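You operate a simulated robot arm through the tools that you are given. There is no shell and no other tool. Be economical: measure what you need, move in short steps, check, and stop when the job is done.

You run a simulated two-armed robot. Do the job below in one go: nothing can be reset, and whatever is moved stays where it is left.

## Task
Press the green tank valve two times. Press the blue tank valve two times. Press the zero button two times. Turn the stroke stop knob to 10 ml. Fetch the short jug and set it on the white tile. Take the small mallet on the top of the rigging rack and put it away on the casting bench. Take the film roll and put it in the rigging tray. Put two of the small beams from the top of the packing bench on the top of the rigging rack. Do these in any order. Set down upright: short jug.

Only the result counts: the job must be done as asked and must still hold three seconds after the hand-in. Knocking over, shifting, dropping, spilling or breaking anything else fails it.

## Robot
Two 7-joint arms with two-finger grippers on one trunk, on a base that drives. Base frame: it is fixed to the floor where the robot stands at the start and does not move with it; the origin is under the middle of the robot, x ahead of it, y to its left, z up. Lengths are in mm, angles in degrees, forces in N, time in s.
The left shoulder is at the start at [60, 123, 945], the right one opposite. With the tool pointing down near the work surface each hand reaches from about 360 to 800 mm from the robot's upright axis, wherever it stands, measured 20 degrees to its own side. Places, roughly: blue tank valve [700, -700, 700]; casting bench [500, 4300, 800]; film roll (7x7x15 cm) [-3700, 1900, 900]; green tank valve [700, -200, 700]; rigging tray (32x18x11 cm) [-3700, 1500, 900]; short jug [-3250, -1500, 1000]; small beam (4x4x16 cm) [-3600, 3400, 900]; small mallet (7x4x17 cm) [-3700, 1200, 900]; stroke stop knob [-3400, -1700, 900]; top of the rigging rack [-3500, 800, 800]; white tile (12x12x2 cm) [-3500, 700, 900]; zero button [-2900, -1800, 900]. Payload 1.47 kg a hand.
The TCP of each hand is the grasp point between the finger pads, 16 mm short of the fingertips. In the tool frame z runs along the fingers and y along their closing line. The gripper opens to 87 mm. The gripper's body begins 55 mm behind the TCP.
Orientation is told as [roll, pitch, yaw] about the base's x, y, z axes, in that order, counted from this pose: with the fingers straight down and closing along the base's y, the tool's x points along the base's -x, its y along +y and its z along -z.

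## Interface
- The arms move only by the tool move_arm. It takes "left_increments", "right_increments" or both (then of equal length, played together; a hand with none holds still); each is a list of rows, each a list of 6 numbers: the shift along the tool's x, y, z in m, then the turn, a rotation vector about the tool's x, y, z in degrees. In form: [[x, y, z, rx, ry, rz], ...]. A call has 1 to 8 rows; each row is the pose to reach, as a shift and turn from the pose commanded when the call began, along the tool's axes at that moment. "left_claw" and "right_claw" are, for a hand that has rows, the gripper command, from -1 (shut) to 1 (fully open), values between in proportion, set as the call begins (left out, the last holds). A row lasts 0.2 s, in which the tool goes at most 50 mm and 8.6 degrees; a call with a longer step from one row to the next is refused whole, and so is a gripper value outside its range. Where a pose cannot be reached the arm comes as near as it can. A force on the tool above 40 N (or 10 N above the force at the start of the call, whichever is more), or a blocked arm, ends the call early, and 0.2 s more pass. Each finger travels about 153 mm/s and halts on what it meets, pressing with about 28 N; the grip force reading is that of the motor and also rises with nothing between the fingers. The clock runs only during rows and for 0.2 s after the last one: add rows that repeat a pose to give the fingers time. It gives the time, the measured TCP pose, the force on the tool (base axes), the opening and the grip force at its end, in the units of the frame above (readings bear some noise), with the torque about the TCP (base axes, N m) and any sound that the robot's microphone picked up.
- Cameras (640 x 400 px; columns grow to the right, rows downward): "scene" is now at [81.4, -34.4, 1501.7]; the picture's right is [-0.43, -0.90, 0.00], its down [-0.68, 0.32, -0.65] and it looks along [0.59, -0.28, -0.76] (base axes); focal length 294 px, centre (320, 200). "left" rides on the left gripper at [73, -12, -90] in its tool frame; the picture's right is [0.16, 0.99, 0.00], its down [-0.72, 0.12, -0.68] and it looks along [-0.67, 0.11, 0.73] (tool axes); focal length 247 px, centre (320, 200). "right" rides on the right gripper at [73, 12, -90] in its tool frame; the picture's right is [-0.16, 0.99, 0.00], its down [-0.72, -0.12, -0.68] and it looks along [-0.67, -0.11, 0.73] (tool axes); focal length 247 px, centre (320, 200). There is no depth. A picture from a camera that has moved, and an enlarged one, comes with that camera's place and axes in the base frame and with its lens.
- camera(camera): a new picture of that camera. The clock stands still meanwhile.
- slide_trunk(by): slides the trunk up (or, below 0, down) by that many mm; the arms and the scene camera ride with it, the base frame stays. It gives what a move gives, with no picture.
- drive_base(legs): drives the robot by 1 to 6 legs, each [ahead, left, turn to the left] in mm, mm and degrees, along the robot's own axes; the way and the turn of a leg run together, so that a leg with both is an arc; at most 1500 mm and 180 degrees a leg. The arms and the cameras ride along, it lands a little off, and it stops where it bumps. It gives what a move gives.
- head_to(pan, tilt): turns the head with the scene camera to pan (to the left, within 120 degrees either way) and tilt (down, from -29 to 69), counted from straight ahead of the robot. It gives what a move gives.
- zoom(camera, box): a new picture of the part [left, top, right, bottom] of that camera's present view, enlarged. The clock stands still meanwhile.
- sign_off(): hands the job in; it is judged then, once.

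Go step by step. Nothing tells you exact positions but the pictures and the camera data: compare them with the known pose of the tool, close in by small moves and look again before you grip or let go. The budget is 207 turns and 194 pictures, counting those below and the enlarged ones. Unless the task says otherwise, let go and move clear before handing in, and close with one line.

The tools are called after "Call:" by a JSON object that holds its "fn" and its "kwargs". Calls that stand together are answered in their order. move_arm: Moves the arms, as the interface text tells. Its arguments: {"type":"object","properties":{"left_increments":{"type":"array"},"left_claw":{"type":"number"},"right_increments":{"type":"array"},"right_claw":{"type":"number"}},"required":[]} The other tools are called the same way: slide_trunk (by) slides the trunk up or down; drive_base (legs) drives the base; head_to (pan, tilt) turns the head that bears the scene camera; camera (camera) takes a picture; zoom (camera, box) takes an enlarged picture of a part of a camera's view; sign_off () hands the job in.

At the start:

```text
clock: 0.0
left_tcp_pos: [463.3, -37.3, 1077.2]
left_ee_rot: [0.0, 0.0, 0.0]
left_wrist_force: [-0.4, 0.5, -0.5]
left_ft_torque: [-0.05, 0.03, -0.02]
left_grip_width: 87.1
left_finger_force: 0.0
right_tcp_pos: [292.4, -404.0, 1006.8]
right_ee_rot: [0.0, -0.1, 0.0]
right_wrist_force: [0.4, -0.7, 0.4]
right_ft_torque: [0.0, -0.03, -0.01]
right_grip_width: 87.3
right_finger_force: 0.0
trunk travel left (down, up): [-100.0, 130.0]
robot x, y, heading: [1.5, 2.9, -0.3]
head pan, tilt: [-25.4, 49.1]
```

scene: 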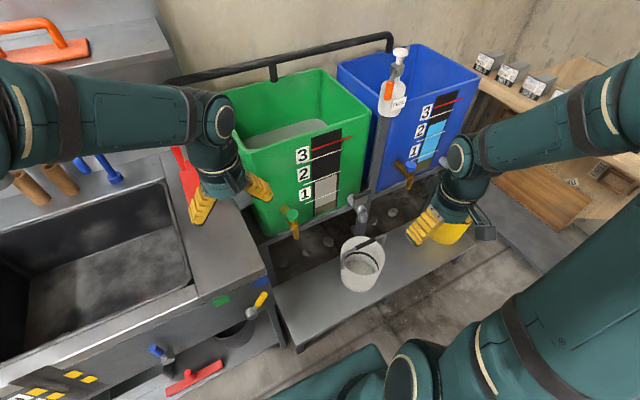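
right: 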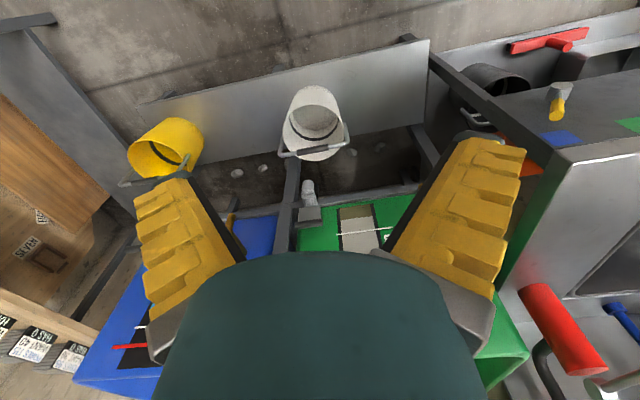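
left: 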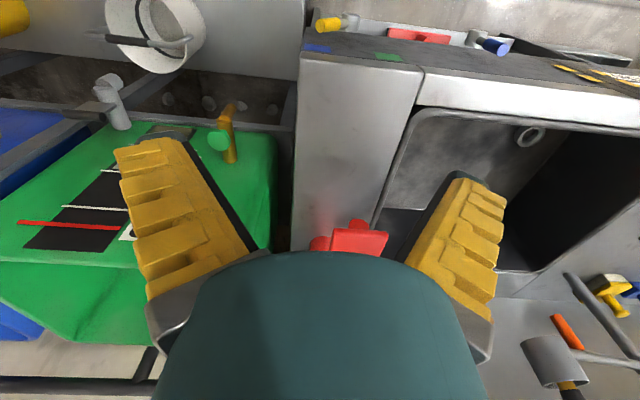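

I see the two tanks ahead with taps on their fronts (green near column 291, blue near 408 in the scene view). I'll enlarge the view of the taps first.

Call:
{"fn": "zoom", "kwargs": {"camera": "scene", "box": [240, 140, 480, 290]}}

Call:
{"fn": "zoom", "kwargs": {"camera": "left", "box": [80, 60, 320, 210]}}

```text
2.67 times, centred on (360, 215) of scene
camera zoom: at [81.4, -34.4, 1501.7], right [-0.43, -0.9, 0.0], down [-0.68, 0.32, -0.65], along [0.59, -0.28, -0.76], focal length 784 px, centre (213, 160)
```

zoom: 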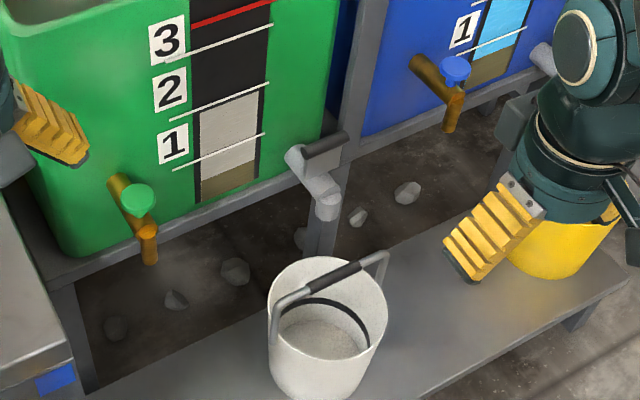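

```text
2.67 times, centred on (200, 135) of left
camera zoom: at [390.3, -48.9, 1167.8], right [-0.16, 0.99, 0.0], down [0.72, 0.12, 0.68], along [0.67, 0.11, -0.73], focal length 659 px, centre (640, 373)
```

zoom: 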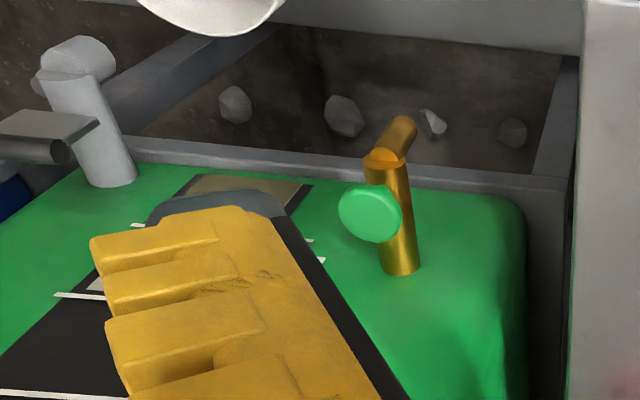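

The green tap's cap comes out at about [666, -208, 728] and the blue one near [690, -707, 728]; both have a push cap on top. I'll use the right hand, closed and leaned forward, and move the left hand aside.

Call:
{"fn": "move_arm", "kwargs": {"right_increments": [[-0.02, 0.045, 0, 0, -7.5, 0], [-0.04, 0.09, 0, 0, -15, 0], [-0.06, 0.135, 0, 0, -22.5, 0], [-0.08, 0.18, 0, 0, -30, 0], [-0.08, 0.184, 0.049, 0, -30, 0], [-0.08, 0.188, 0.098, 0, -30, 0], [-0.08, 0.192, 0.147, 0, -30, 0], [-0.08, 0.196, 0.196, 0, -30, 0]], "left_increments": [[0.015, 0.035, 0, 0, 0, 0], [0.03, 0.07, 0, 0, 0, 0], [0.045, 0.105, 0, 0, 0, 0], [0.06, 0.137, 0, 0, 0, 0], [0.06, 0.137, 0, 0, 0, 0], [0.06, 0.137, 0, 0, 0, 0], [0.06, 0.137, 0, 0, 0, 0], [0.06, 0.137, 0, 0, 0, 0]], "right_claw": -1}}

Call:
{"fn": "camera", "kwargs": {"camera": "scene"}}

Call:
{"fn": "camera", "kwargs": {"camera": "right"}}

```text
clock: 1.8
left_tcp_pos: [403.4, 100.2, 1077.6]
left_ee_rot: [0.0, 0.1, 0.1]
left_wrist_force: [-0.7, -1.1, 1.1]
left_ft_torque: [0.02, -0.01, 0.01]
left_grip_width: 87.0
left_finger_force: 0.0
right_tcp_pos: [391.6, -209.3, 797.0]
right_ee_rot: [0.1, -30.1, -0.1]
right_wrist_force: [0.3, -0.3, 0.3]
right_ft_torque: [0.0, 0.02, 0.02]
right_grip_width: 0.1
right_finger_force: 28.0
right hand out of reach, approached as far as the arm can: row 3, 4, 5, 6, 7, 8
trunk travel left (down, up): [-100.0, 130.0]
robot x, y, heading: [-1.7, -2.8, 0.0]
head pan, tilt: [-25.4, 49.1]
```

```text
188 pictures are left
camera scene: at [81.6, -34.5, 1501.7], right [-0.43, -0.9, 0.0], down [-0.68, 0.32, -0.65], along [0.59, -0.28, -0.76], focal length 294 px, centre (320, 200)
```

scene: 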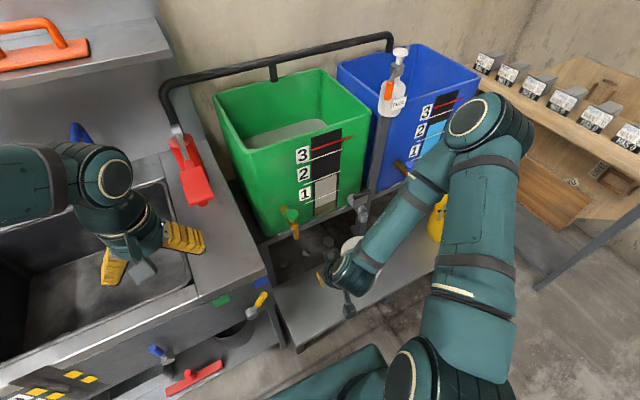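

```text
187 pictures are left
camera right: at [283.5, -197.6, 837.3], right [0.14, 0.99, 0.08], down [0.28, -0.12, 0.95], along [0.95, -0.11, -0.3], focal length 247 px, centre (320, 200)
```

right: 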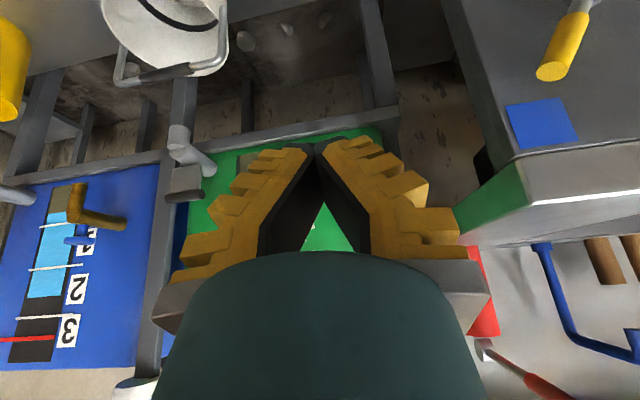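

The right hand is in front of the green tank at [392, -209, 797]. I'll move it forward over the cap.

Call:
{"fn": "move_arm", "kwargs": {"right_increments": [[-0.04, 0, 0.0231, 0, 0, 0], [-0.08, 0, 0.0462, 0, 0, 0], [-0.12, 0, 0.0693, 0, 0, 0], [-0.16, 0, 0.0923, 0, 0, 0], [-0.2, 0, 0.1154, 0, 0, 0], [-0.235, 0, 0.1357, 0, 0, 0]]}}

Call:
{"fn": "zoom", "kwargs": {"camera": "scene", "box": [220, 140, 420, 265]}}

Call:
{"fn": "camera", "kwargs": {"camera": "right"}}

```text
clock: 3.2
left_tcp_pos: [404.5, 100.9, 1078.4]
left_ee_rot: [0.0, 0.0, -0.1]
left_wrist_force: [0.7, 0.9, 0.2]
left_ft_torque: [0.0, 0.0, 0.0]
left_grip_width: 87.0
left_finger_force: 0.0
right_tcp_pos: [665.4, -211.5, 799.0]
right_ee_rot: [0.0, -30.0, 0.1]
right_wrist_force: [-0.4, 0.4, 0.3]
right_ft_torque: [-0.02, -0.06, -0.04]
right_grip_width: 0.0
right_finger_force: 27.6
trunk travel left (down, up): [-100.0, 130.0]
robot x, y, heading: [2.5, 0.7, 0.0]
head pan, tilt: [-25.4, 49.1]
```

```text
3.20 times, centred on (320, 202) of scene
camera zoom: at [82.0, -33.9, 1501.7], right [-0.43, -0.9, 0.0], down [-0.68, 0.32, -0.65], along [0.59, -0.28, -0.76], focal length 941 px, centre (320, 192)
```

zoom: 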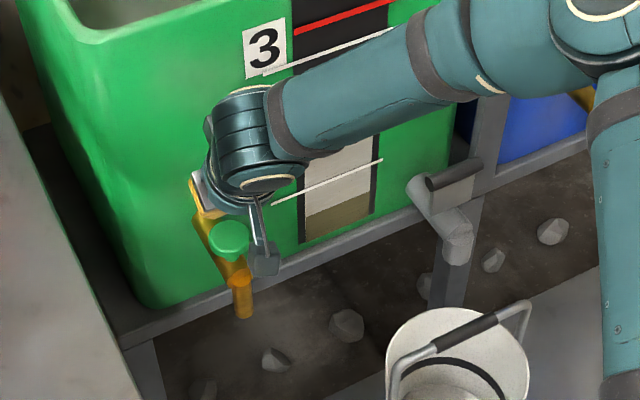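

```text
185 pictures are left
camera right: at [557.1, -200.7, 839.5], right [0.14, 0.99, 0.08], down [0.29, -0.12, 0.95], along [0.95, -0.11, -0.3], focal length 247 px, centre (320, 200)
```

right: 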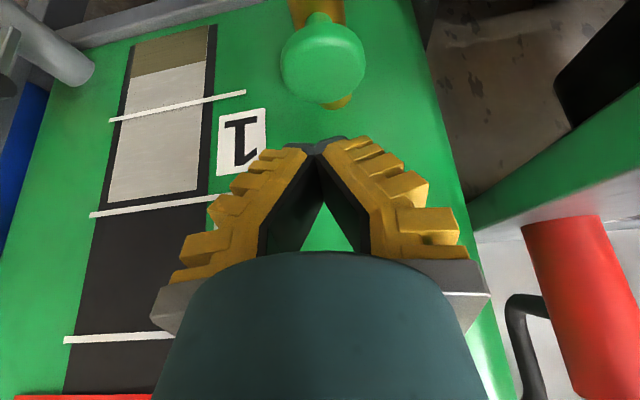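

The fingertips seem to be above and a little behind the cap. I'll take a close view of the cap to judge its shape and place.

Call:
{"fn": "zoom", "kwargs": {"camera": "right", "box": [240, 0, 420, 160]}}

```text
2.50 times, centred on (330, 80) of right
camera zoom: at [557.1, -200.7, 839.5], right [0.14, 0.99, 0.08], down [0.29, -0.12, 0.95], along [0.95, -0.11, -0.3], focal length 617 px, centre (295, 500)
```

zoom: 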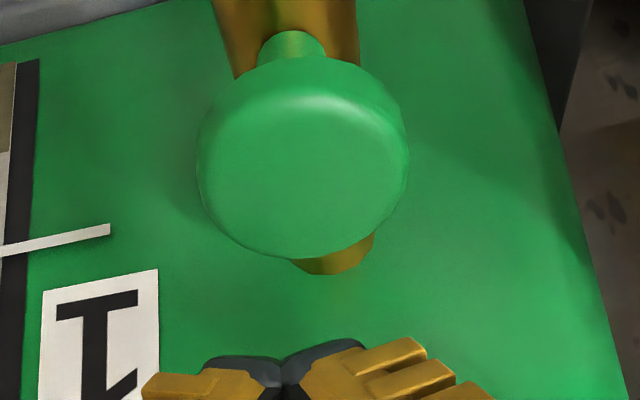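

The cap's face points up, centred near [667, -206, 728]. I'll shift a few mm and press straight down in small steps.

Call:
{"fn": "move_arm", "kwargs": {"right_increments": [[0.01, 0.005, 0.029, 0, 0, 0], [0.0175, 0.005, 0.042, 0, 0, 0], [0.02, 0.005, 0.0463, 0, 0, 0], [0.0225, 0.005, 0.0506, 0, 0, 0], [0.025, 0.005, 0.055, 0, 0, 0], [0.0275, 0.005, 0.0593, 0, 0, 0], [0.03, 0.005, 0.0636, 0, 0, 0]]}}

Call:
{"fn": "zoom", "kwargs": {"camera": "right", "box": [240, 0, 420, 160]}}

```text
clock: 4.6
left_tcp_pos: [402.3, 100.7, 1079.2]
left_ee_rot: [0.1, -0.1, -0.1]
left_wrist_force: [0.3, 0.0, -0.1]
left_ft_torque: [0.01, 0.0, 0.01]
left_grip_width: 86.7
left_finger_force: 0.1
right_tcp_pos: [673.5, -205.6, 744.2]
right_ee_rot: [-0.1, -30.9, 0.1]
right_wrist_force: [-10.6, -0.9, 22.4]
right_ft_torque: [0.02, 0.35, -0.01]
right_grip_width: 6.1
right_finger_force: 28.1
trunk travel left (down, up): [-100.0, 130.0]
robot x, y, heading: [3.9, -2.8, 0.1]
head pan, tilt: [-25.4, 49.1]
stopped in row 6 (right hand): the force on the tool passed its limit at 44 N (the readings are from after the stop); the commanded pose is now the measured one
```

```text
2.50 times, centred on (330, 80) of right
camera zoom: at [564.3, -193.6, 783.9], right [0.14, 0.99, 0.08], down [0.27, -0.11, 0.96], along [0.95, -0.11, -0.28], focal length 617 px, centre (295, 500)
```

zoom: 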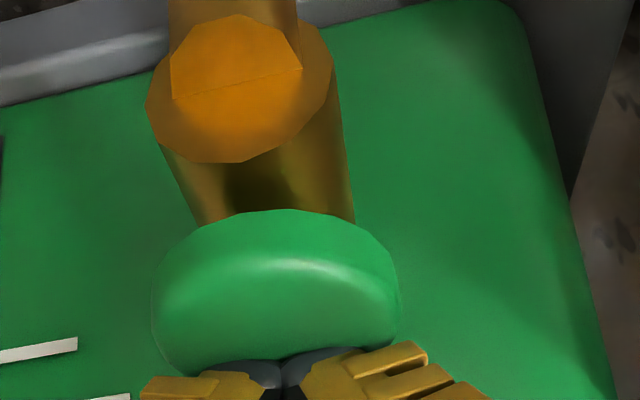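

The cap went down under about 44 N, though no sound was reported. I'll rise and see whether it springs back.

Call:
{"fn": "move_arm", "kwargs": {"right_increments": [[-0.01, 0, -0.0173, 0, 0, 0], [-0.02, 0, -0.0346, 0, 0, 0], [-0.02, 0, -0.0346, 0, 0, 0]]}}

Call:
{"fn": "zoom", "kwargs": {"camera": "right", "box": [240, 0, 420, 160]}}

Call:
{"fn": "zoom", "kwargs": {"camera": "scene", "box": [220, 140, 420, 290]}}

```text
clock: 5.4
left_tcp_pos: [404.5, 100.0, 1078.6]
left_ee_rot: [0.0, 0.0, 0.1]
left_wrist_force: [0.3, -0.7, -0.5]
left_ft_torque: [0.01, -0.02, 0.02]
left_grip_width: 87.1
left_finger_force: 0.1
right_tcp_pos: [671.9, -207.6, 779.8]
right_ee_rot: [-0.1, -30.5, 0.1]
right_wrist_force: [-0.1, -0.3, 0.3]
right_ft_torque: [-0.02, -0.02, 0.01]
right_grip_width: 0.3
right_finger_force: 28.3
trunk travel left (down, up): [-100.0, 130.0]
robot x, y, heading: [-1.1, 1.5, -0.3]
head pan, tilt: [-25.4, 49.1]
```

```text
2.50 times, centred on (330, 80) of right
camera zoom: at [563.4, -195.4, 820.4], right [0.14, 0.99, 0.08], down [0.28, -0.11, 0.95], along [0.95, -0.11, -0.29], focal length 617 px, centre (295, 500)
```

zoom: 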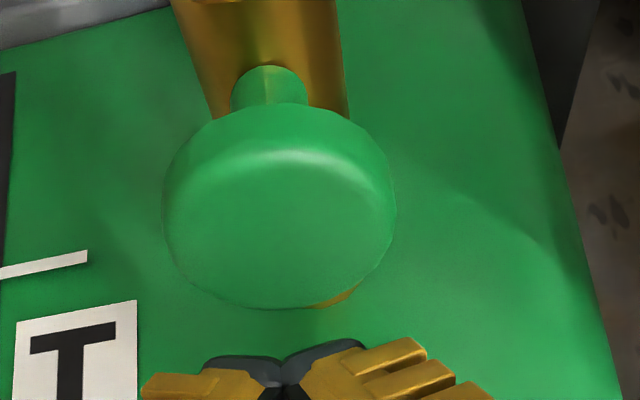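

```text
2.67 times, centred on (320, 215) of scene
camera zoom: at [81.4, -34.6, 1501.6], right [-0.43, -0.9, 0.0], down [-0.68, 0.32, -0.65], along [0.59, -0.28, -0.76], focal length 784 px, centre (320, 160)
```

zoom: 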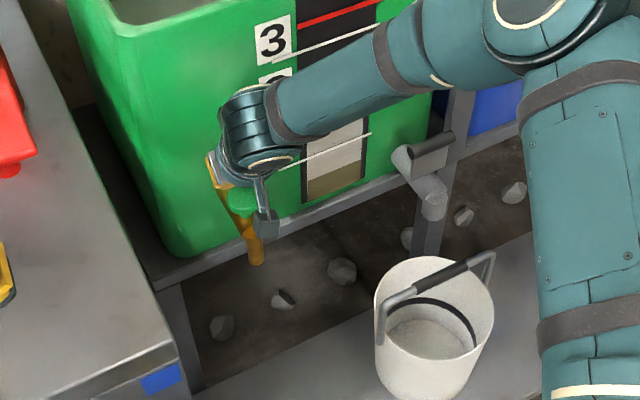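

It sprang back up, so that counts as one full stroke. I'll press a second time the same way and rise again.

Call:
{"fn": "move_arm", "kwargs": {"right_increments": [[0.01, 0.001, 0.0173, 0, 0, 0], [0.0145, 0.001, 0.0251, 0, 0, 0], [0.017, 0.001, 0.0294, 0, 0, 0], [0.0195, 0.001, 0.0338, 0, 0, 0], [0.022, 0.001, 0.0381, 0, 0, 0], [0.0245, 0.001, 0.0424, 0, 0, 0], [0.027, 0.001, 0.0468, 0, 0, 0]]}}

Call:
{"fn": "zoom", "kwargs": {"camera": "right", "box": [240, 0, 420, 160]}}

Call:
{"fn": "move_arm", "kwargs": {"right_increments": [[-0.01, 0, -0.0173, 0, 0, 0], [-0.02, 0, -0.0346, 0, 0, 0], [-0.03, 0, -0.052, 0, 0, 0], [-0.03, 0, -0.052, 0, 0, 0]]}}

Call:
{"fn": "camera", "kwargs": {"camera": "right"}}

```text
clock: 6.7
left_tcp_pos: [400.6, 98.6, 1079.8]
left_ee_rot: [0.0, -0.1, -0.1]
left_wrist_force: [1.3, -0.3, -0.1]
left_ft_torque: [0.0, 0.01, 0.0]
left_grip_width: 87.0
left_finger_force: 0.1
right_tcp_pos: [675.1, -205.7, 745.3]
right_ee_rot: [-0.2, -31.5, 0.1]
right_wrist_force: [-10.3, -0.2, 23.5]
right_ft_torque: [0.03, 0.32, 0.05]
right_grip_width: 5.9
right_finger_force: 27.6
trunk travel left (down, up): [-100.0, 130.0]
robot x, y, heading: [1.4, -1.6, 0.1]
head pan, tilt: [-25.4, 49.1]
stopped in row 6 (right hand): the force on the tool passed its limit at 44 N (the readings are from after the stop); the commanded pose is now the measured one
```

```text
2.50 times, centred on (330, 80) of right
camera zoom: at [567.0, -193.1, 782.8], right [0.14, 0.99, 0.08], down [0.26, -0.11, 0.96], along [0.95, -0.11, -0.28], focal length 617 px, centre (295, 500)
```

zoom: 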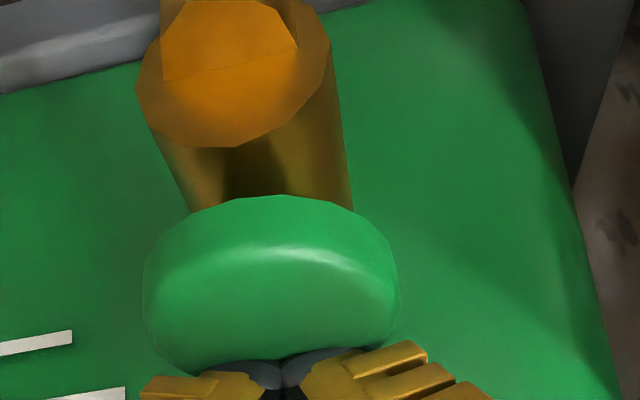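

```text
clock: 7.7
left_tcp_pos: [403.7, 99.6, 1076.9]
left_ee_rot: [0.0, 0.1, -0.1]
left_wrist_force: [0.1, -0.7, 0.1]
left_ft_torque: [0.01, 0.0, -0.03]
left_grip_width: 87.0
left_finger_force: 0.2
right_tcp_pos: [675.6, -205.2, 801.1]
right_ee_rot: [-0.3, -31.0, 0.1]
right_wrist_force: [0.9, 0.4, -0.8]
right_ft_torque: [0.02, 0.0, 0.02]
right_grip_width: 0.1
right_finger_force: 28.3
trunk travel left (down, up): [-100.0, 130.0]
robot x, y, heading: [-1.5, -1.5, -0.3]
head pan, tilt: [-25.4, 49.1]
```

```text
179 pictures are left
camera right: at [566.6, -193.4, 839.6], right [0.14, 0.99, 0.08], down [0.27, -0.11, 0.96], along [0.95, -0.11, -0.28], focal length 247 px, centre (320, 200)
```

right: 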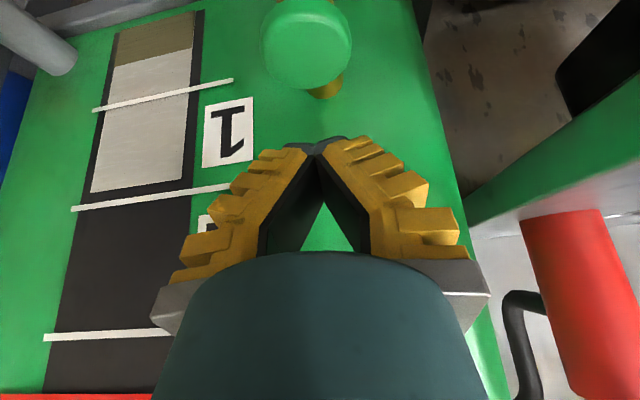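

Both presses of the green tap are done. I'll pull back and drive 500 mm to the right for the blue tap.

Call:
{"fn": "move_arm", "kwargs": {"right_increments": [[0.04, 0, -0.0231, 0, 0, 0], [0.08, 0, -0.0462, 0, 0, 0], [0.12, 0, -0.0693, 0, 0, 0], [0.16, 0, -0.0923, 0, 0, 0], [0.2, 0, -0.1154, 0, 0, 0], [0.23, 0, -0.1328, 0, 0, 0]]}}

Call:
{"fn": "drive_base", "kwargs": {"legs": [[0, -500, 0]]}}

Call:
{"fn": "camera", "kwargs": {"camera": "scene"}}

Call:
{"fn": "camera", "kwargs": {"camera": "right"}}

```text
clock: 9.1
left_tcp_pos: [403.0, 99.4, 1077.9]
left_ee_rot: [0.0, 0.1, -0.2]
left_wrist_force: [-0.4, -0.3, 0.9]
left_ft_torque: [-0.02, -0.01, 0.01]
left_grip_width: 87.2
left_finger_force: 0.1
right_tcp_pos: [409.0, -206.2, 794.7]
right_ee_rot: [-0.3, -31.2, 0.1]
right_wrist_force: [0.2, -0.4, 0.0]
right_ft_torque: [-0.02, 0.02, 0.03]
right_grip_width: 0.0
right_finger_force: 28.1
trunk travel left (down, up): [-100.0, 130.0]
robot x, y, heading: [0.4, -1.0, 0.0]
head pan, tilt: [-25.4, 49.1]
```

```text
clock: 13.9
left_tcp_pos: [402.9, -397.0, 1077.6]
left_ee_rot: [0.1, -0.1, 0.0]
left_wrist_force: [0.0, 0.0, 0.4]
left_ft_torque: [0.02, 0.0, -0.01]
left_grip_width: 86.9
left_finger_force: 0.1
right_tcp_pos: [413.0, -702.9, 794.4]
right_ee_rot: [-0.2, -30.9, 0.4]
right_wrist_force: [-0.4, 0.3, -0.3]
right_ft_torque: [0.01, 0.0, 0.02]
right_grip_width: 0.0
right_finger_force: 27.8
trunk travel left (down, up): [-100.0, 130.0]
robot x, y, heading: [-1.4, -498.1, 0.0]
head pan, tilt: [-25.4, 49.1]
```

```text
178 pictures are left
camera scene: at [82.1, -533.0, 1501.7], right [-0.43, -0.91, 0.0], down [-0.68, 0.32, -0.65], along [0.59, -0.28, -0.76], focal length 294 px, centre (320, 200)
```

scene: 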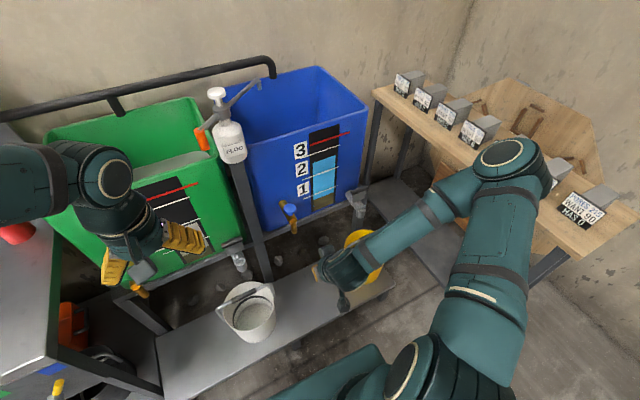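

```text
177 pictures are left
camera right: at [303.0, -690.7, 833.7], right [0.13, 0.99, 0.08], down [0.27, -0.11, 0.96], along [0.95, -0.1, -0.28], focal length 247 px, centre (320, 200)
```

right: 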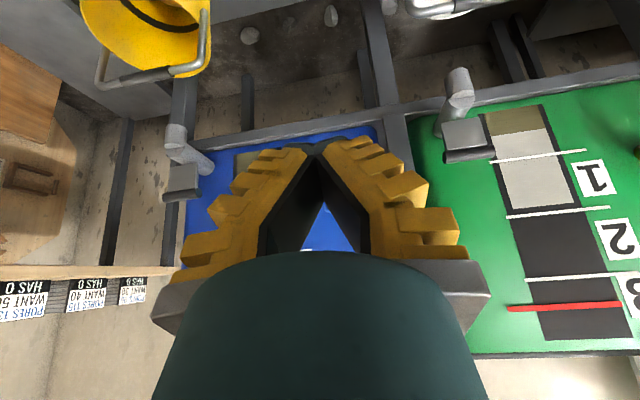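

The blue tap is now straight ahead, near column 290 in the scene view. I'll enlarge it to fix its place.

Call:
{"fn": "zoom", "kwargs": {"camera": "scene", "box": [240, 160, 360, 240]}}

Call:
{"fn": "move_arm", "kwargs": {"right_increments": [[-0.04, 0, 0.0231, 0, 0, 0], [-0.08, 0, 0.0462, 0, 0, 0], [-0.12, 0, 0.0693, 0, 0, 0], [-0.16, 0, 0.0923, 0, 0, 0], [-0.19, 0, 0.1097, 0, 0, 0]]}}

Call:
{"fn": "camera", "kwargs": {"camera": "right"}}

```text
5.00 times, centred on (300, 200) of scene
camera zoom: at [82.1, -533.0, 1501.7], right [-0.43, -0.91, 0.0], down [-0.68, 0.32, -0.65], along [0.59, -0.28, -0.76], focal length 1470 px, centre (420, 200)
```

zoom: 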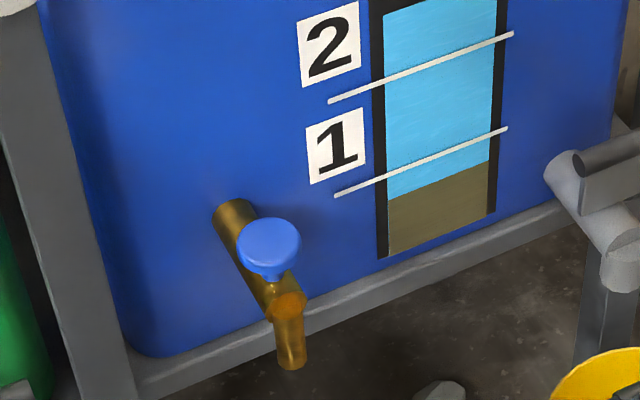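

```text
clock: 15.2
left_tcp_pos: [404.6, -396.5, 1077.9]
left_ee_rot: [0.1, 0.0, 0.2]
left_wrist_force: [-0.1, 0.2, 0.4]
left_ft_torque: [0.02, 0.02, -0.02]
left_grip_width: 87.0
left_finger_force: 0.0
right_tcp_pos: [632.1, -701.8, 799.6]
right_ee_rot: [-0.2, -31.1, 0.4]
right_wrist_force: [-0.7, -1.0, 0.2]
right_ft_torque: [0.05, 0.01, 0.02]
right_grip_width: 0.0
right_finger_force: 28.1
trunk travel left (down, up): [-100.0, 130.0]
robot x, y, heading: [0.9, -496.0, 0.3]
head pan, tilt: [-25.4, 49.1]
```

```text
175 pictures are left
camera right: at [522.8, -689.6, 838.8], right [0.13, 0.99, 0.08], down [0.27, -0.11, 0.96], along [0.95, -0.1, -0.28], focal length 247 px, centre (320, 200)
```

right: 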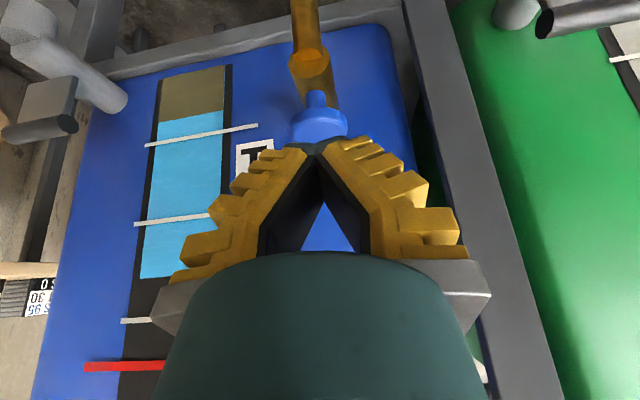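

The blue cap lies at about [664, -701, 755], higher than the green one. I'll move over it and press down step by step.

Call:
{"fn": "move_arm", "kwargs": {"right_increments": [[-0.0213, 0, 0.0031, 0, 0, 0], [-0.0378, 0, 0.0126, 0, 0, 0], [-0.0263, 0, 0.0325, 0, 0, 0], [-0.0228, 0, 0.0386, 0, 0, 0], [-0.0203, 0, 0.0429, 0, 0, 0], [-0.0178, 0, 0.0472, 0, 0, 0], [-0.0153, 0, 0.0515, 0, 0, 0], [-0.0128, 0, 0.0559, 0, 0, 0]]}}

Call:
{"fn": "camera", "kwargs": {"camera": "right"}}

```text
clock: 16.9
left_tcp_pos: [404.1, -396.4, 1078.3]
left_ee_rot: [0.0, 0.0, 0.3]
left_wrist_force: [0.3, -0.6, 0.5]
left_ft_torque: [0.0, 0.02, 0.0]
left_grip_width: 87.1
left_finger_force: 0.0
right_tcp_pos: [671.7, -702.7, 757.9]
right_ee_rot: [-0.2, -31.1, 0.3]
right_wrist_force: [-0.5, 0.4, 0.9]
right_ft_torque: [-0.02, -0.01, -0.05]
right_grip_width: 6.3
right_finger_force: 28.3
trunk travel left (down, up): [-100.0, 130.0]
robot x, y, heading: [-1.3, -495.3, -0.0]
head pan, tilt: [-25.4, 49.1]
```

```text
174 pictures are left
camera right: at [562.7, -690.0, 796.4], right [0.13, 0.99, 0.08], down [0.27, -0.11, 0.96], along [0.95, -0.1, -0.28], focal length 247 px, centre (320, 200)
```

right: 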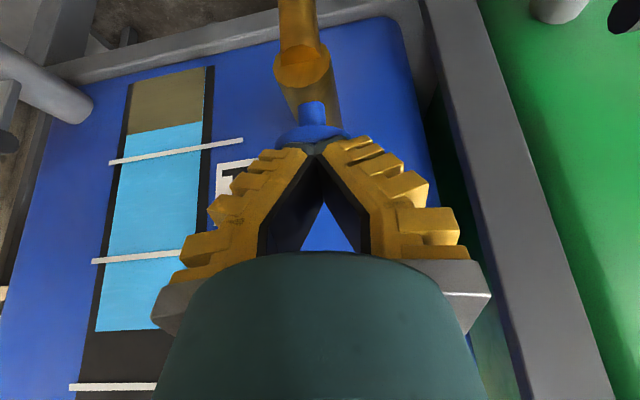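

There is no force yet, but the fingers were spread by 6 mm. I'll look closer.

Call:
{"fn": "zoom", "kwargs": {"camera": "right", "box": [240, 60, 400, 180]}}

Call:
{"fn": "zoom", "kwargs": {"camera": "scene", "box": [240, 160, 360, 240]}}

```text
3.33 times, centred on (320, 120) of right
camera zoom: at [562.7, -690.0, 796.4], right [0.13, 0.99, 0.08], down [0.27, -0.11, 0.96], along [0.95, -0.1, -0.28], focal length 823 px, centre (320, 467)
```

zoom: 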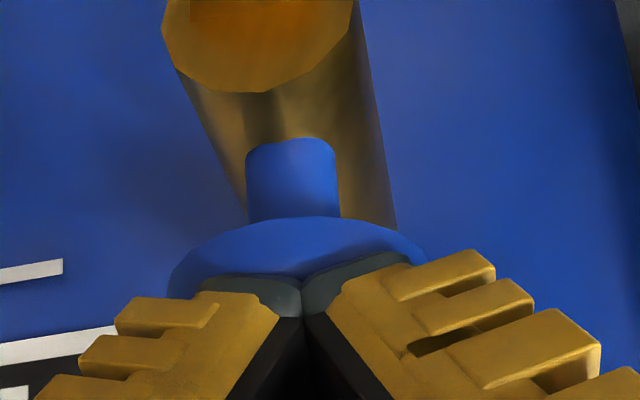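

```text
5.00 times, centred on (300, 200) of scene
camera zoom: at [81.9, -532.7, 1501.7], right [-0.43, -0.91, 0.0], down [-0.68, 0.32, -0.66], along [0.59, -0.28, -0.76], focal length 1470 px, centre (420, 200)
```

zoom: 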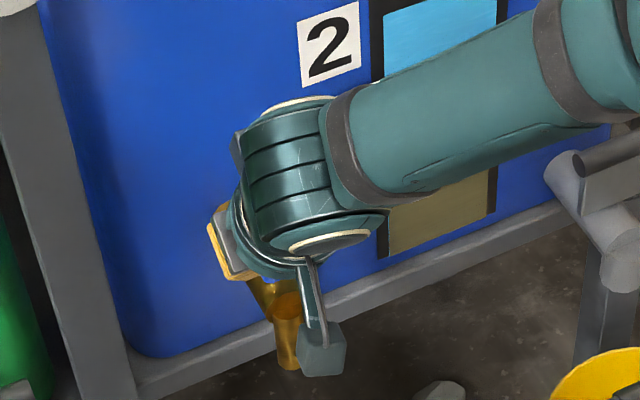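

Crossing the two scene views puts the cap at about [691, -709, 726], further and lower than I took it. I'll rise, go 26 mm further and 6 mm to the right, and press.

Call:
{"fn": "move_arm", "kwargs": {"right_increments": [[-0.0085, 0, -0.0147, 0, 0, 0], [-0.031, -0.006, -0.0017, 0, 0, 0], [-0.0225, -0.006, 0.013, 0, 0, 0], [-0.02, -0.006, 0.0173, 0, 0, 0], [-0.0175, -0.006, 0.0217, 0, 0, 0], [-0.015, -0.006, 0.026, 0, 0, 0], [-0.0125, -0.006, 0.0303, 0, 0, 0], [-0.01, -0.006, 0.0347, 0, 0, 0]]}}

Call:
{"fn": "zoom", "kwargs": {"camera": "right", "box": [240, 0, 420, 160]}}

```text
clock: 18.7
left_tcp_pos: [402.2, -396.2, 1078.9]
left_ee_rot: [0.0, -0.1, 0.2]
left_wrist_force: [0.9, 0.0, -0.3]
left_ft_torque: [0.0, -0.01, -0.02]
left_grip_width: 87.1
left_finger_force: 0.1
right_tcp_pos: [699.5, -707.9, 744.3]
right_ee_rot: [-0.3, -31.9, 0.4]
right_wrist_force: [-11.7, 0.3, 23.2]
right_ft_torque: [0.16, 0.32, 0.09]
right_grip_width: 6.0
right_finger_force: 28.3
trunk travel left (down, up): [-100.0, 130.0]
robot x, y, heading: [-3.0, -498.6, 0.4]
head pan, tilt: [-25.4, 49.1]
stopped in row 8 (right hand): the force on the tool passed its limit at 43 N (the readings are from after the stop); the commanded pose is now the measured one
```

```text
2.50 times, centred on (330, 80) of right
camera zoom: at [590.6, -695.5, 782.2], right [0.13, 0.99, 0.08], down [0.26, -0.11, 0.96], along [0.96, -0.11, -0.27], focal length 617 px, centre (295, 500)
```

zoom: 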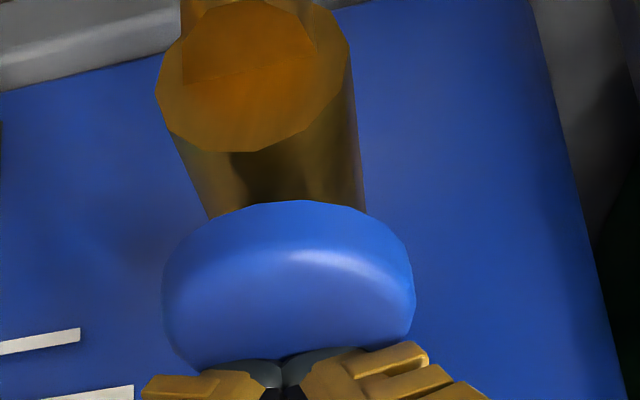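

The blue cap is fully down, just like the green one. I'll rise, check it, and press again.

Call:
{"fn": "move_arm", "kwargs": {"right_increments": [[-0.01, 0, -0.0173, 0, 0, 0], [-0.02, 0, -0.0346, 0, 0, 0], [-0.02, 0, -0.0346, 0, 0, 0]]}}

Call:
{"fn": "zoom", "kwargs": {"camera": "right", "box": [240, 0, 420, 160]}}

Call:
{"fn": "move_arm", "kwargs": {"right_increments": [[0.01, 0, 0.0173, 0, 0, 0], [0.0145, 0, 0.0251, 0, 0, 0], [0.017, 0, 0.0294, 0, 0, 0], [0.0195, 0, 0.0338, 0, 0, 0], [0.022, 0, 0.0381, 0, 0, 0], [0.0245, 0, 0.0424, 0, 0, 0], [0.027, 0, 0.0468, 0, 0, 0]]}}

Call:
{"fn": "zoom", "kwargs": {"camera": "right", "box": [240, 0, 420, 160]}}

```text
clock: 19.5
left_tcp_pos: [403.4, -397.2, 1079.0]
left_ee_rot: [0.1, 0.0, 0.1]
left_wrist_force: [0.2, 0.4, 0.1]
left_ft_torque: [-0.01, 0.01, 0.03]
left_grip_width: 86.9
left_finger_force: 0.1
right_tcp_pos: [699.9, -708.9, 779.3]
right_ee_rot: [-0.4, -31.4, 0.4]
right_wrist_force: [-0.7, 0.1, 0.1]
right_ft_torque: [0.01, -0.03, 0.0]
right_grip_width: 0.0
right_finger_force: 27.7
trunk travel left (down, up): [-100.0, 130.0]
robot x, y, heading: [1.6, -496.1, -0.1]
head pan, tilt: [-25.4, 49.1]
```

```text
2.50 times, centred on (330, 80) of right
camera zoom: at [590.3, -696.7, 817.4], right [0.13, 0.99, 0.08], down [0.26, -0.11, 0.96], along [0.96, -0.11, -0.27], focal length 617 px, centre (295, 500)
```

zoom: 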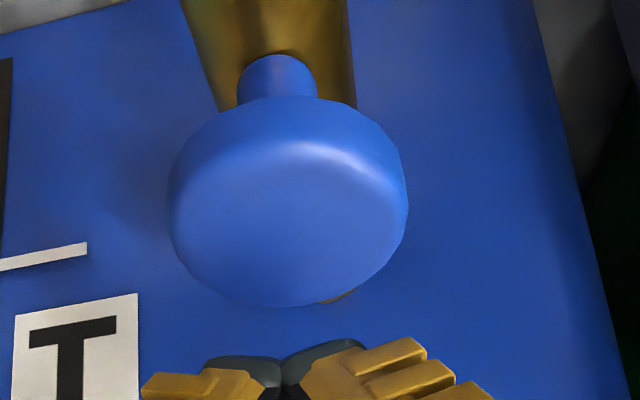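

```text
clock: 20.8
left_tcp_pos: [401.3, -397.6, 1079.8]
left_ee_rot: [0.0, -0.1, 0.1]
left_wrist_force: [-0.5, 0.3, 0.5]
left_ft_torque: [0.05, 0.04, 0.0]
left_grip_width: 86.9
left_finger_force: 0.1
right_tcp_pos: [702.8, -708.5, 745.3]
right_ee_rot: [-0.4, -32.3, 0.4]
right_wrist_force: [-12.4, -0.8, 23.9]
right_ft_torque: [0.14, 0.31, 0.06]
right_grip_width: 5.9
right_finger_force: 27.1
trunk travel left (down, up): [-100.0, 130.0]
robot x, y, heading: [-2.6, -498.4, 0.0]
head pan, tilt: [-25.4, 49.1]
stopped in row 6 (right hand): the force on the tool passed its limit at 44 N (the readings are from after the stop); the commanded pose is now the measured one
```

```text
2.50 times, centred on (330, 80) of right
camera zoom: at [593.1, -696.2, 781.3], right [0.13, 0.99, 0.08], down [0.25, -0.11, 0.96], along [0.96, -0.11, -0.26], focal length 617 px, centre (295, 500)
```

zoom: 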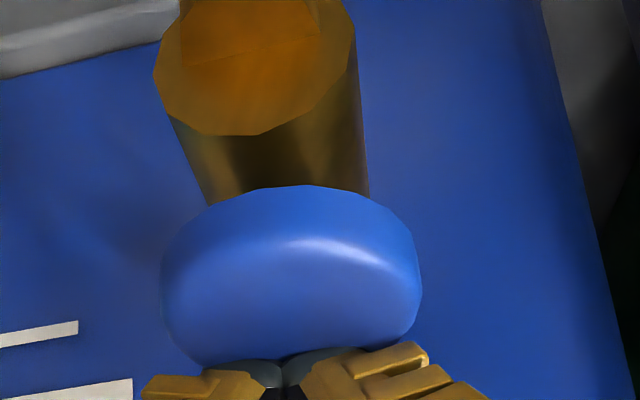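

Blue is done too. I'll retract, straighten the hand and raise it for driving.

Call:
{"fn": "move_arm", "kwargs": {"right_increments": [[-0.0175, 0, -0.0303, 0, 0, 0], [0.02, 0, -0.055, 0, 0, 0], [0.06, 0, -0.08, 0, 0, 0], [0.1, 0, -0.105, 0, 0, 0], [0.14, 0, -0.13, 0, 0, 0], [0.18, 0, -0.155, 0, 0, 0], [0.22, 0, -0.18, 0, 0, 0]]}}

Call:
{"fn": "move_arm", "kwargs": {"right_increments": [[0, 0, -0.03, 0, 8, 0], [0, 0, -0.06, 0, 16, 0], [0, 0, -0.09, 0, 24, 0], [0, 0, -0.12, 0, 31, 0]]}}

Call:
{"fn": "head_to", "kwargs": {"pan": 120, "tilt": 20}}

Call:
{"fn": "camera", "kwargs": {"camera": "scene"}}

Call:
{"fn": "head_to", "kwargs": {"pan": -120, "tilt": 20}}

Call:
{"fn": "camera", "kwargs": {"camera": "scene"}}

```text
clock: 22.4
left_tcp_pos: [402.6, -398.1, 1078.1]
left_ee_rot: [0.0, -0.1, 0.2]
left_wrist_force: [-0.9, -0.3, 0.9]
left_ft_torque: [-0.02, 0.01, 0.0]
left_grip_width: 87.2
left_finger_force: 0.1
right_tcp_pos: [418.7, -710.2, 779.3]
right_ee_rot: [-0.4, -32.1, 0.4]
right_wrist_force: [-0.3, 0.6, 0.4]
right_ft_torque: [0.02, 0.01, -0.01]
right_grip_width: 0.0
right_finger_force: 29.0
trunk travel left (down, up): [-100.0, 130.0]
robot x, y, heading: [-0.4, -498.7, 0.3]
head pan, tilt: [-25.4, 49.1]
```

```text
clock: 23.4
left_tcp_pos: [403.4, -396.9, 1078.1]
left_ee_rot: [0.0, 0.1, 0.1]
left_wrist_force: [0.2, -0.2, 0.1]
left_ft_torque: [-0.04, 0.01, 0.03]
left_grip_width: 86.9
left_finger_force: 0.1
right_tcp_pos: [357.9, -708.9, 879.4]
right_ee_rot: [-0.3, -1.0, 0.2]
right_wrist_force: [0.0, -0.7, -0.1]
right_ft_torque: [0.01, 0.02, 0.02]
right_grip_width: 0.0
right_finger_force: 28.1
trunk travel left (down, up): [-100.0, 130.0]
robot x, y, heading: [1.4, -497.4, 0.3]
head pan, tilt: [-25.4, 49.1]
```

```text
clock: 25.6
left_tcp_pos: [403.4, -397.4, 1078.7]
left_ee_rot: [0.0, 0.0, 0.1]
left_wrist_force: [-0.5, -0.4, 0.3]
left_ft_torque: [0.02, -0.01, 0.05]
left_grip_width: 86.8
left_finger_force: 0.1
right_tcp_pos: [357.7, -709.3, 878.2]
right_ee_rot: [-0.3, -1.0, 0.2]
right_wrist_force: [0.2, -0.8, 0.1]
right_ft_torque: [0.0, -0.01, -0.02]
right_grip_width: 0.1
right_finger_force: 28.4
trunk travel left (down, up): [-100.0, 130.0]
robot x, y, heading: [0.6, -498.7, 0.4]
head pan, tilt: [120.0, 20.0]
```

```text
168 pictures are left
camera scene: at [-35.4, -419.3, 1546.0], right [0.86, 0.5, 0.0], down [0.17, -0.3, -0.94], along [-0.47, 0.81, -0.34], focal length 294 px, centre (320, 200)
```

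scene: 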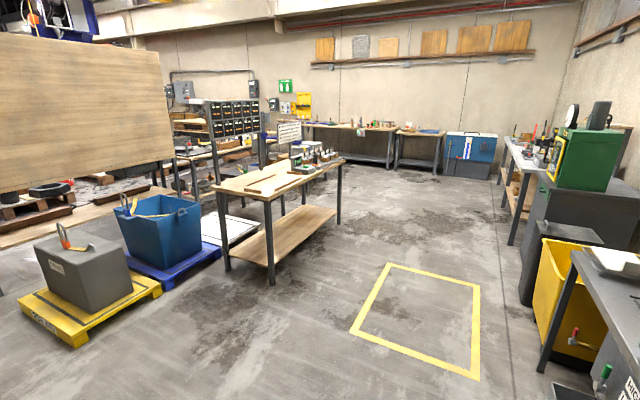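

```text
clock: 29.0
left_tcp_pos: [403.0, -398.0, 1078.0]
left_ee_rot: [0.0, 0.0, 0.2]
left_wrist_force: [0.5, 0.4, -0.2]
left_ft_torque: [0.01, -0.02, -0.01]
left_grip_width: 87.1
left_finger_force: 0.1
right_tcp_pos: [357.9, -710.1, 878.1]
right_ee_rot: [-0.3, -0.9, 0.1]
right_wrist_force: [-0.3, 0.6, 1.0]
right_ft_torque: [-0.03, 0.01, 0.04]
right_grip_width: 0.0
right_finger_force: 28.2
trunk travel left (down, up): [-100.0, 130.0]
robot x, y, heading: [1.8, -495.4, 0.2]
head pan, tilt: [-120.0, 20.0]
```

```text
167 pictures are left
camera scene: at [-35.0, -580.6, 1546.0], right [-0.87, 0.5, 0.0], down [0.17, 0.3, -0.94], along [-0.47, -0.82, -0.34], focal length 294 px, centre (320, 200)
```

scene: 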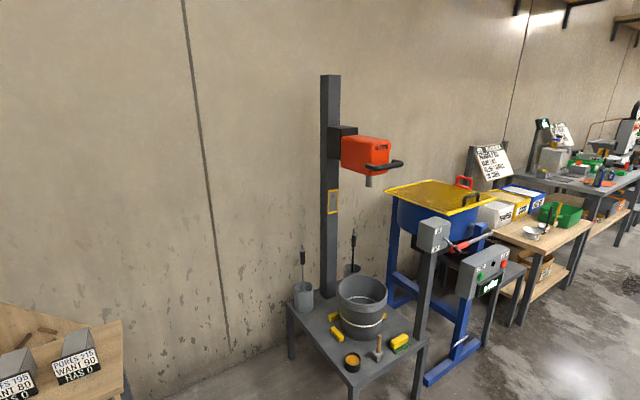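

The aisle behind me is free at y around -500, with the mixer to one side and pallets to the other. I'll back off, turn around and drive toward the wall bench.

Call:
{"fn": "drive_base", "kwargs": {"legs": [[-400, 0, 0], [0, 0, 180], [1500, 0, 0]]}}

Call:
{"fn": "head_to", "kwargs": {"pan": 40, "tilt": 25}}

Call:
{"fn": "camera", "kwargs": {"camera": "scene"}}

Call:
{"fn": "head_to", "kwargs": {"pan": -40, "tilt": 25}}

Call:
{"fn": "camera", "kwargs": {"camera": "scene"}}

```text
clock: 45.7
left_tcp_pos: [-2293.5, -505.9, 1078.0]
left_ee_rot: [0.0, -0.1, 177.0]
left_wrist_force: [-0.2, -0.3, -0.1]
left_ft_torque: [-0.01, -0.03, 0.0]
left_grip_width: 86.9
left_finger_force: 0.1
right_tcp_pos: [-2230.4, -196.7, 878.6]
right_ee_rot: [-0.3, -0.9, 177.0]
right_wrist_force: [0.1, -0.3, 0.1]
right_ft_torque: [-0.04, 0.02, -0.03]
right_grip_width: 0.1
right_finger_force: 28.3
trunk travel left (down, up): [-100.0, 130.0]
robot x, y, heading: [-1884.5, -428.3, 177.0]
head pan, tilt: [-120.0, 20.0]
```

```text
clock: 48.2
left_tcp_pos: [-2293.4, -505.5, 1078.8]
left_ee_rot: [0.1, 0.0, 177.0]
left_wrist_force: [0.3, -0.7, -0.2]
left_ft_torque: [0.01, 0.02, -0.03]
left_grip_width: 87.1
left_finger_force: 0.0
right_tcp_pos: [-2229.6, -196.6, 877.6]
right_ee_rot: [-0.4, -1.0, 177.1]
right_wrist_force: [0.6, 0.5, -0.6]
right_ft_torque: [0.0, -0.03, -0.03]
right_grip_width: 0.0
right_finger_force: 27.7
trunk travel left (down, up): [-100.0, 130.0]
robot x, y, heading: [-1884.8, -424.3, 177.1]
head pan, tilt: [40.0, 25.0]
```

```text
166 pictures are left
camera scene: at [-1967.2, -482.6, 1538.0], right [-0.6, 0.8, 0.0], down [0.34, 0.25, -0.91], along [-0.72, -0.55, -0.42], focal length 294 px, centre (320, 200)
```

scene: 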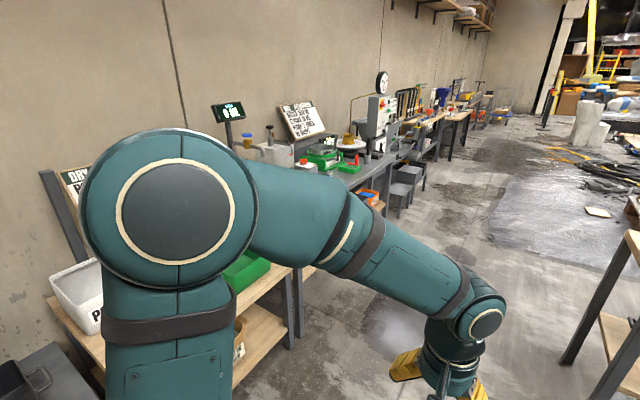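

```text
clock: 49.7
left_tcp_pos: [-2292.2, -505.3, 1077.7]
left_ee_rot: [-0.1, 0.0, 177.0]
left_wrist_force: [0.4, -0.3, 0.1]
left_ft_torque: [0.0, -0.03, 0.04]
left_grip_width: 87.1
left_finger_force: 0.1
right_tcp_pos: [-2231.2, -195.5, 878.5]
right_ee_rot: [-0.3, -0.8, 176.9]
right_wrist_force: [0.2, 0.1, 0.1]
right_ft_torque: [-0.04, -0.02, -0.01]
right_grip_width: 0.0
right_finger_force: 27.9
trunk travel left (down, up): [-100.0, 130.0]
robot x, y, heading: [-1886.1, -425.9, 177.3]
head pan, tilt: [-40.0, 25.0]
```

```text
165 pictures are left
camera scene: at [-1961.1, -364.4, 1538.0], right [0.68, 0.73, 0.0], down [0.31, -0.29, -0.91], along [-0.66, 0.62, -0.42], focal length 294 px, centre (320, 200)
```

scene: 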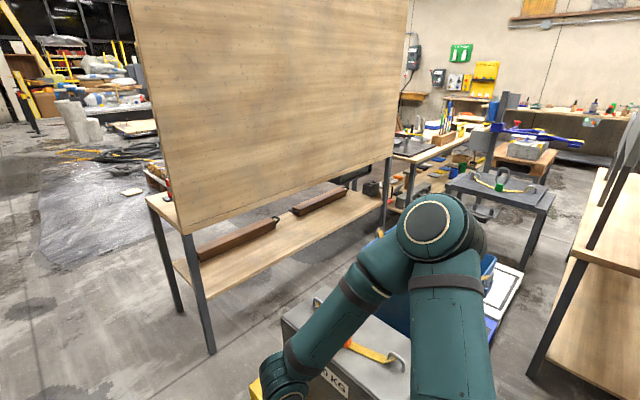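

The rigging rack has a tall back panel on its near side, so it must be worked from beyond, while the jug bench lies to the left. I'll drive to about [-2900, -500] and face the bench.

Call:
{"fn": "drive_base", "kwargs": {"legs": [[1015, 125, 0], [0, 0, 93]]}}

Call:
{"fn": "head_to", "kwargs": {"pan": 0, "tilt": 35}}

Call:
{"fn": "camera", "kwargs": {"camera": "scene"}}

```text
clock: 59.0
left_tcp_pos: [-2795.2, -909.9, 1079.2]
left_ee_rot: [0.0, 0.0, -88.2]
left_wrist_force: [0.9, -0.7, 0.8]
left_ft_torque: [0.03, -0.05, 0.02]
left_grip_width: 87.0
left_finger_force: 0.0
right_tcp_pos: [-3108.6, -870.6, 878.3]
right_ee_rot: [-0.3, -0.9, -88.2]
right_wrist_force: [0.4, 0.0, -0.6]
right_ft_torque: [-0.01, 0.0, -0.01]
right_grip_width: 0.2
right_finger_force: 28.1
trunk travel left (down, up): [-100.0, 130.0]
robot x, y, heading: [-2910.4, -506.6, -88.3]
head pan, tilt: [-40.0, 25.0]
```

```text
clock: 60.0
left_tcp_pos: [-2795.2, -909.4, 1077.8]
left_ee_rot: [-0.1, 0.0, -88.2]
left_wrist_force: [0.3, 0.3, -0.2]
left_ft_torque: [0.0, 0.01, -0.03]
left_grip_width: 86.9
left_finger_force: 0.1
right_tcp_pos: [-3108.4, -871.1, 878.9]
right_ee_rot: [-0.3, -1.0, -88.3]
right_wrist_force: [0.3, 0.3, -0.2]
right_ft_torque: [0.0, 0.01, -0.03]
right_grip_width: 0.0
right_finger_force: 27.6
trunk travel left (down, up): [-100.0, 130.0]
robot x, y, heading: [-2909.3, -509.9, -88.3]
head pan, tilt: [0.0, 35.0]
```

```text
164 pictures are left
camera scene: at [-2903.4, -607.2, 1522.2], right [-1.0, -0.03, 0.0], down [-0.02, 0.57, -0.82], along [0.02, -0.82, -0.57], focal length 294 px, centre (320, 200)
```

scene: 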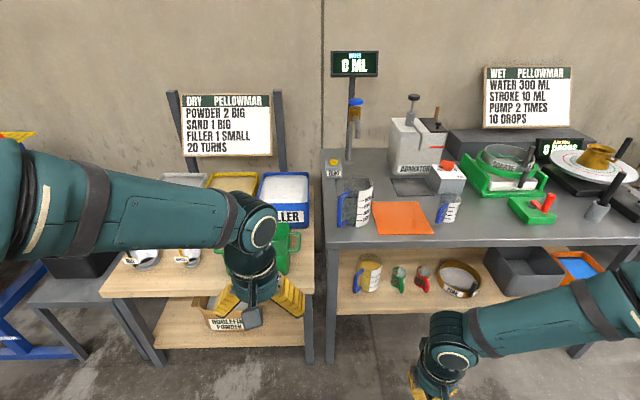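

The bench shows the yellow-topped zero box, two jugs, an orange mat and the admixture pump. I'll enlarge these.

Call:
{"fn": "zoom", "kwargs": {"camera": "scene", "box": [310, 130, 480, 240]}}

Call:
{"fn": "zoom", "kwargs": {"camera": "scene", "box": [400, 110, 640, 260]}}

Call:
{"fn": "zoom", "kwargs": {"camera": "scene", "box": [370, 80, 470, 210]}}

```text
3.64 times, centred on (395, 185) of scene
camera zoom: at [-2903.4, -607.2, 1522.2], right [-1.0, -0.03, 0.0], down [-0.02, 0.57, -0.82], along [0.02, -0.82, -0.57], focal length 1069 px, centre (47, 254)
```

zoom: 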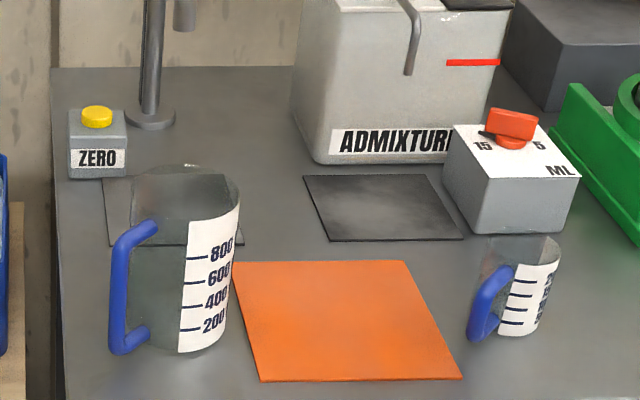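

```text
2.67 times, centred on (520, 185) of scene
camera zoom: at [-2903.4, -607.2, 1522.2], right [-1.0, -0.03, 0.0], down [-0.02, 0.57, -0.82], along [0.02, -0.82, -0.57], focal length 784 px, centre (-213, 240)
```

zoom: 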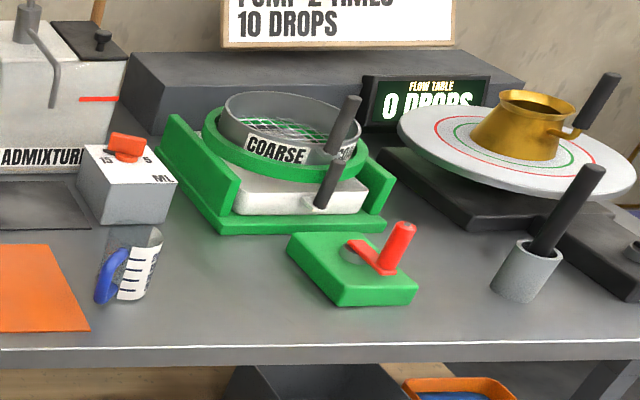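

```text
3.08 times, centred on (420, 145) of scene
camera zoom: at [-2903.4, -607.2, 1522.2], right [-1.0, -0.03, 0.0], down [-0.02, 0.57, -0.82], along [0.02, -0.82, -0.57], focal length 904 px, centre (12, 369)
```

zoom: 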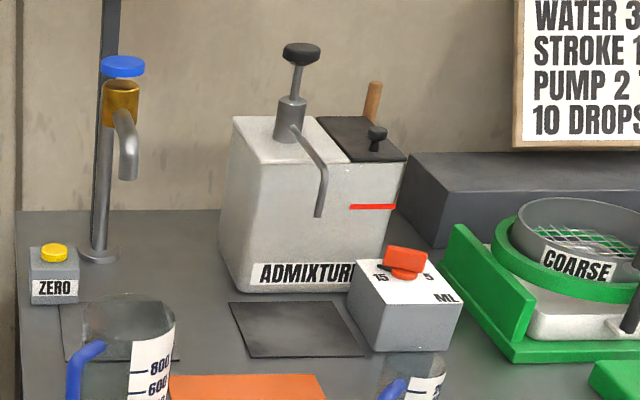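

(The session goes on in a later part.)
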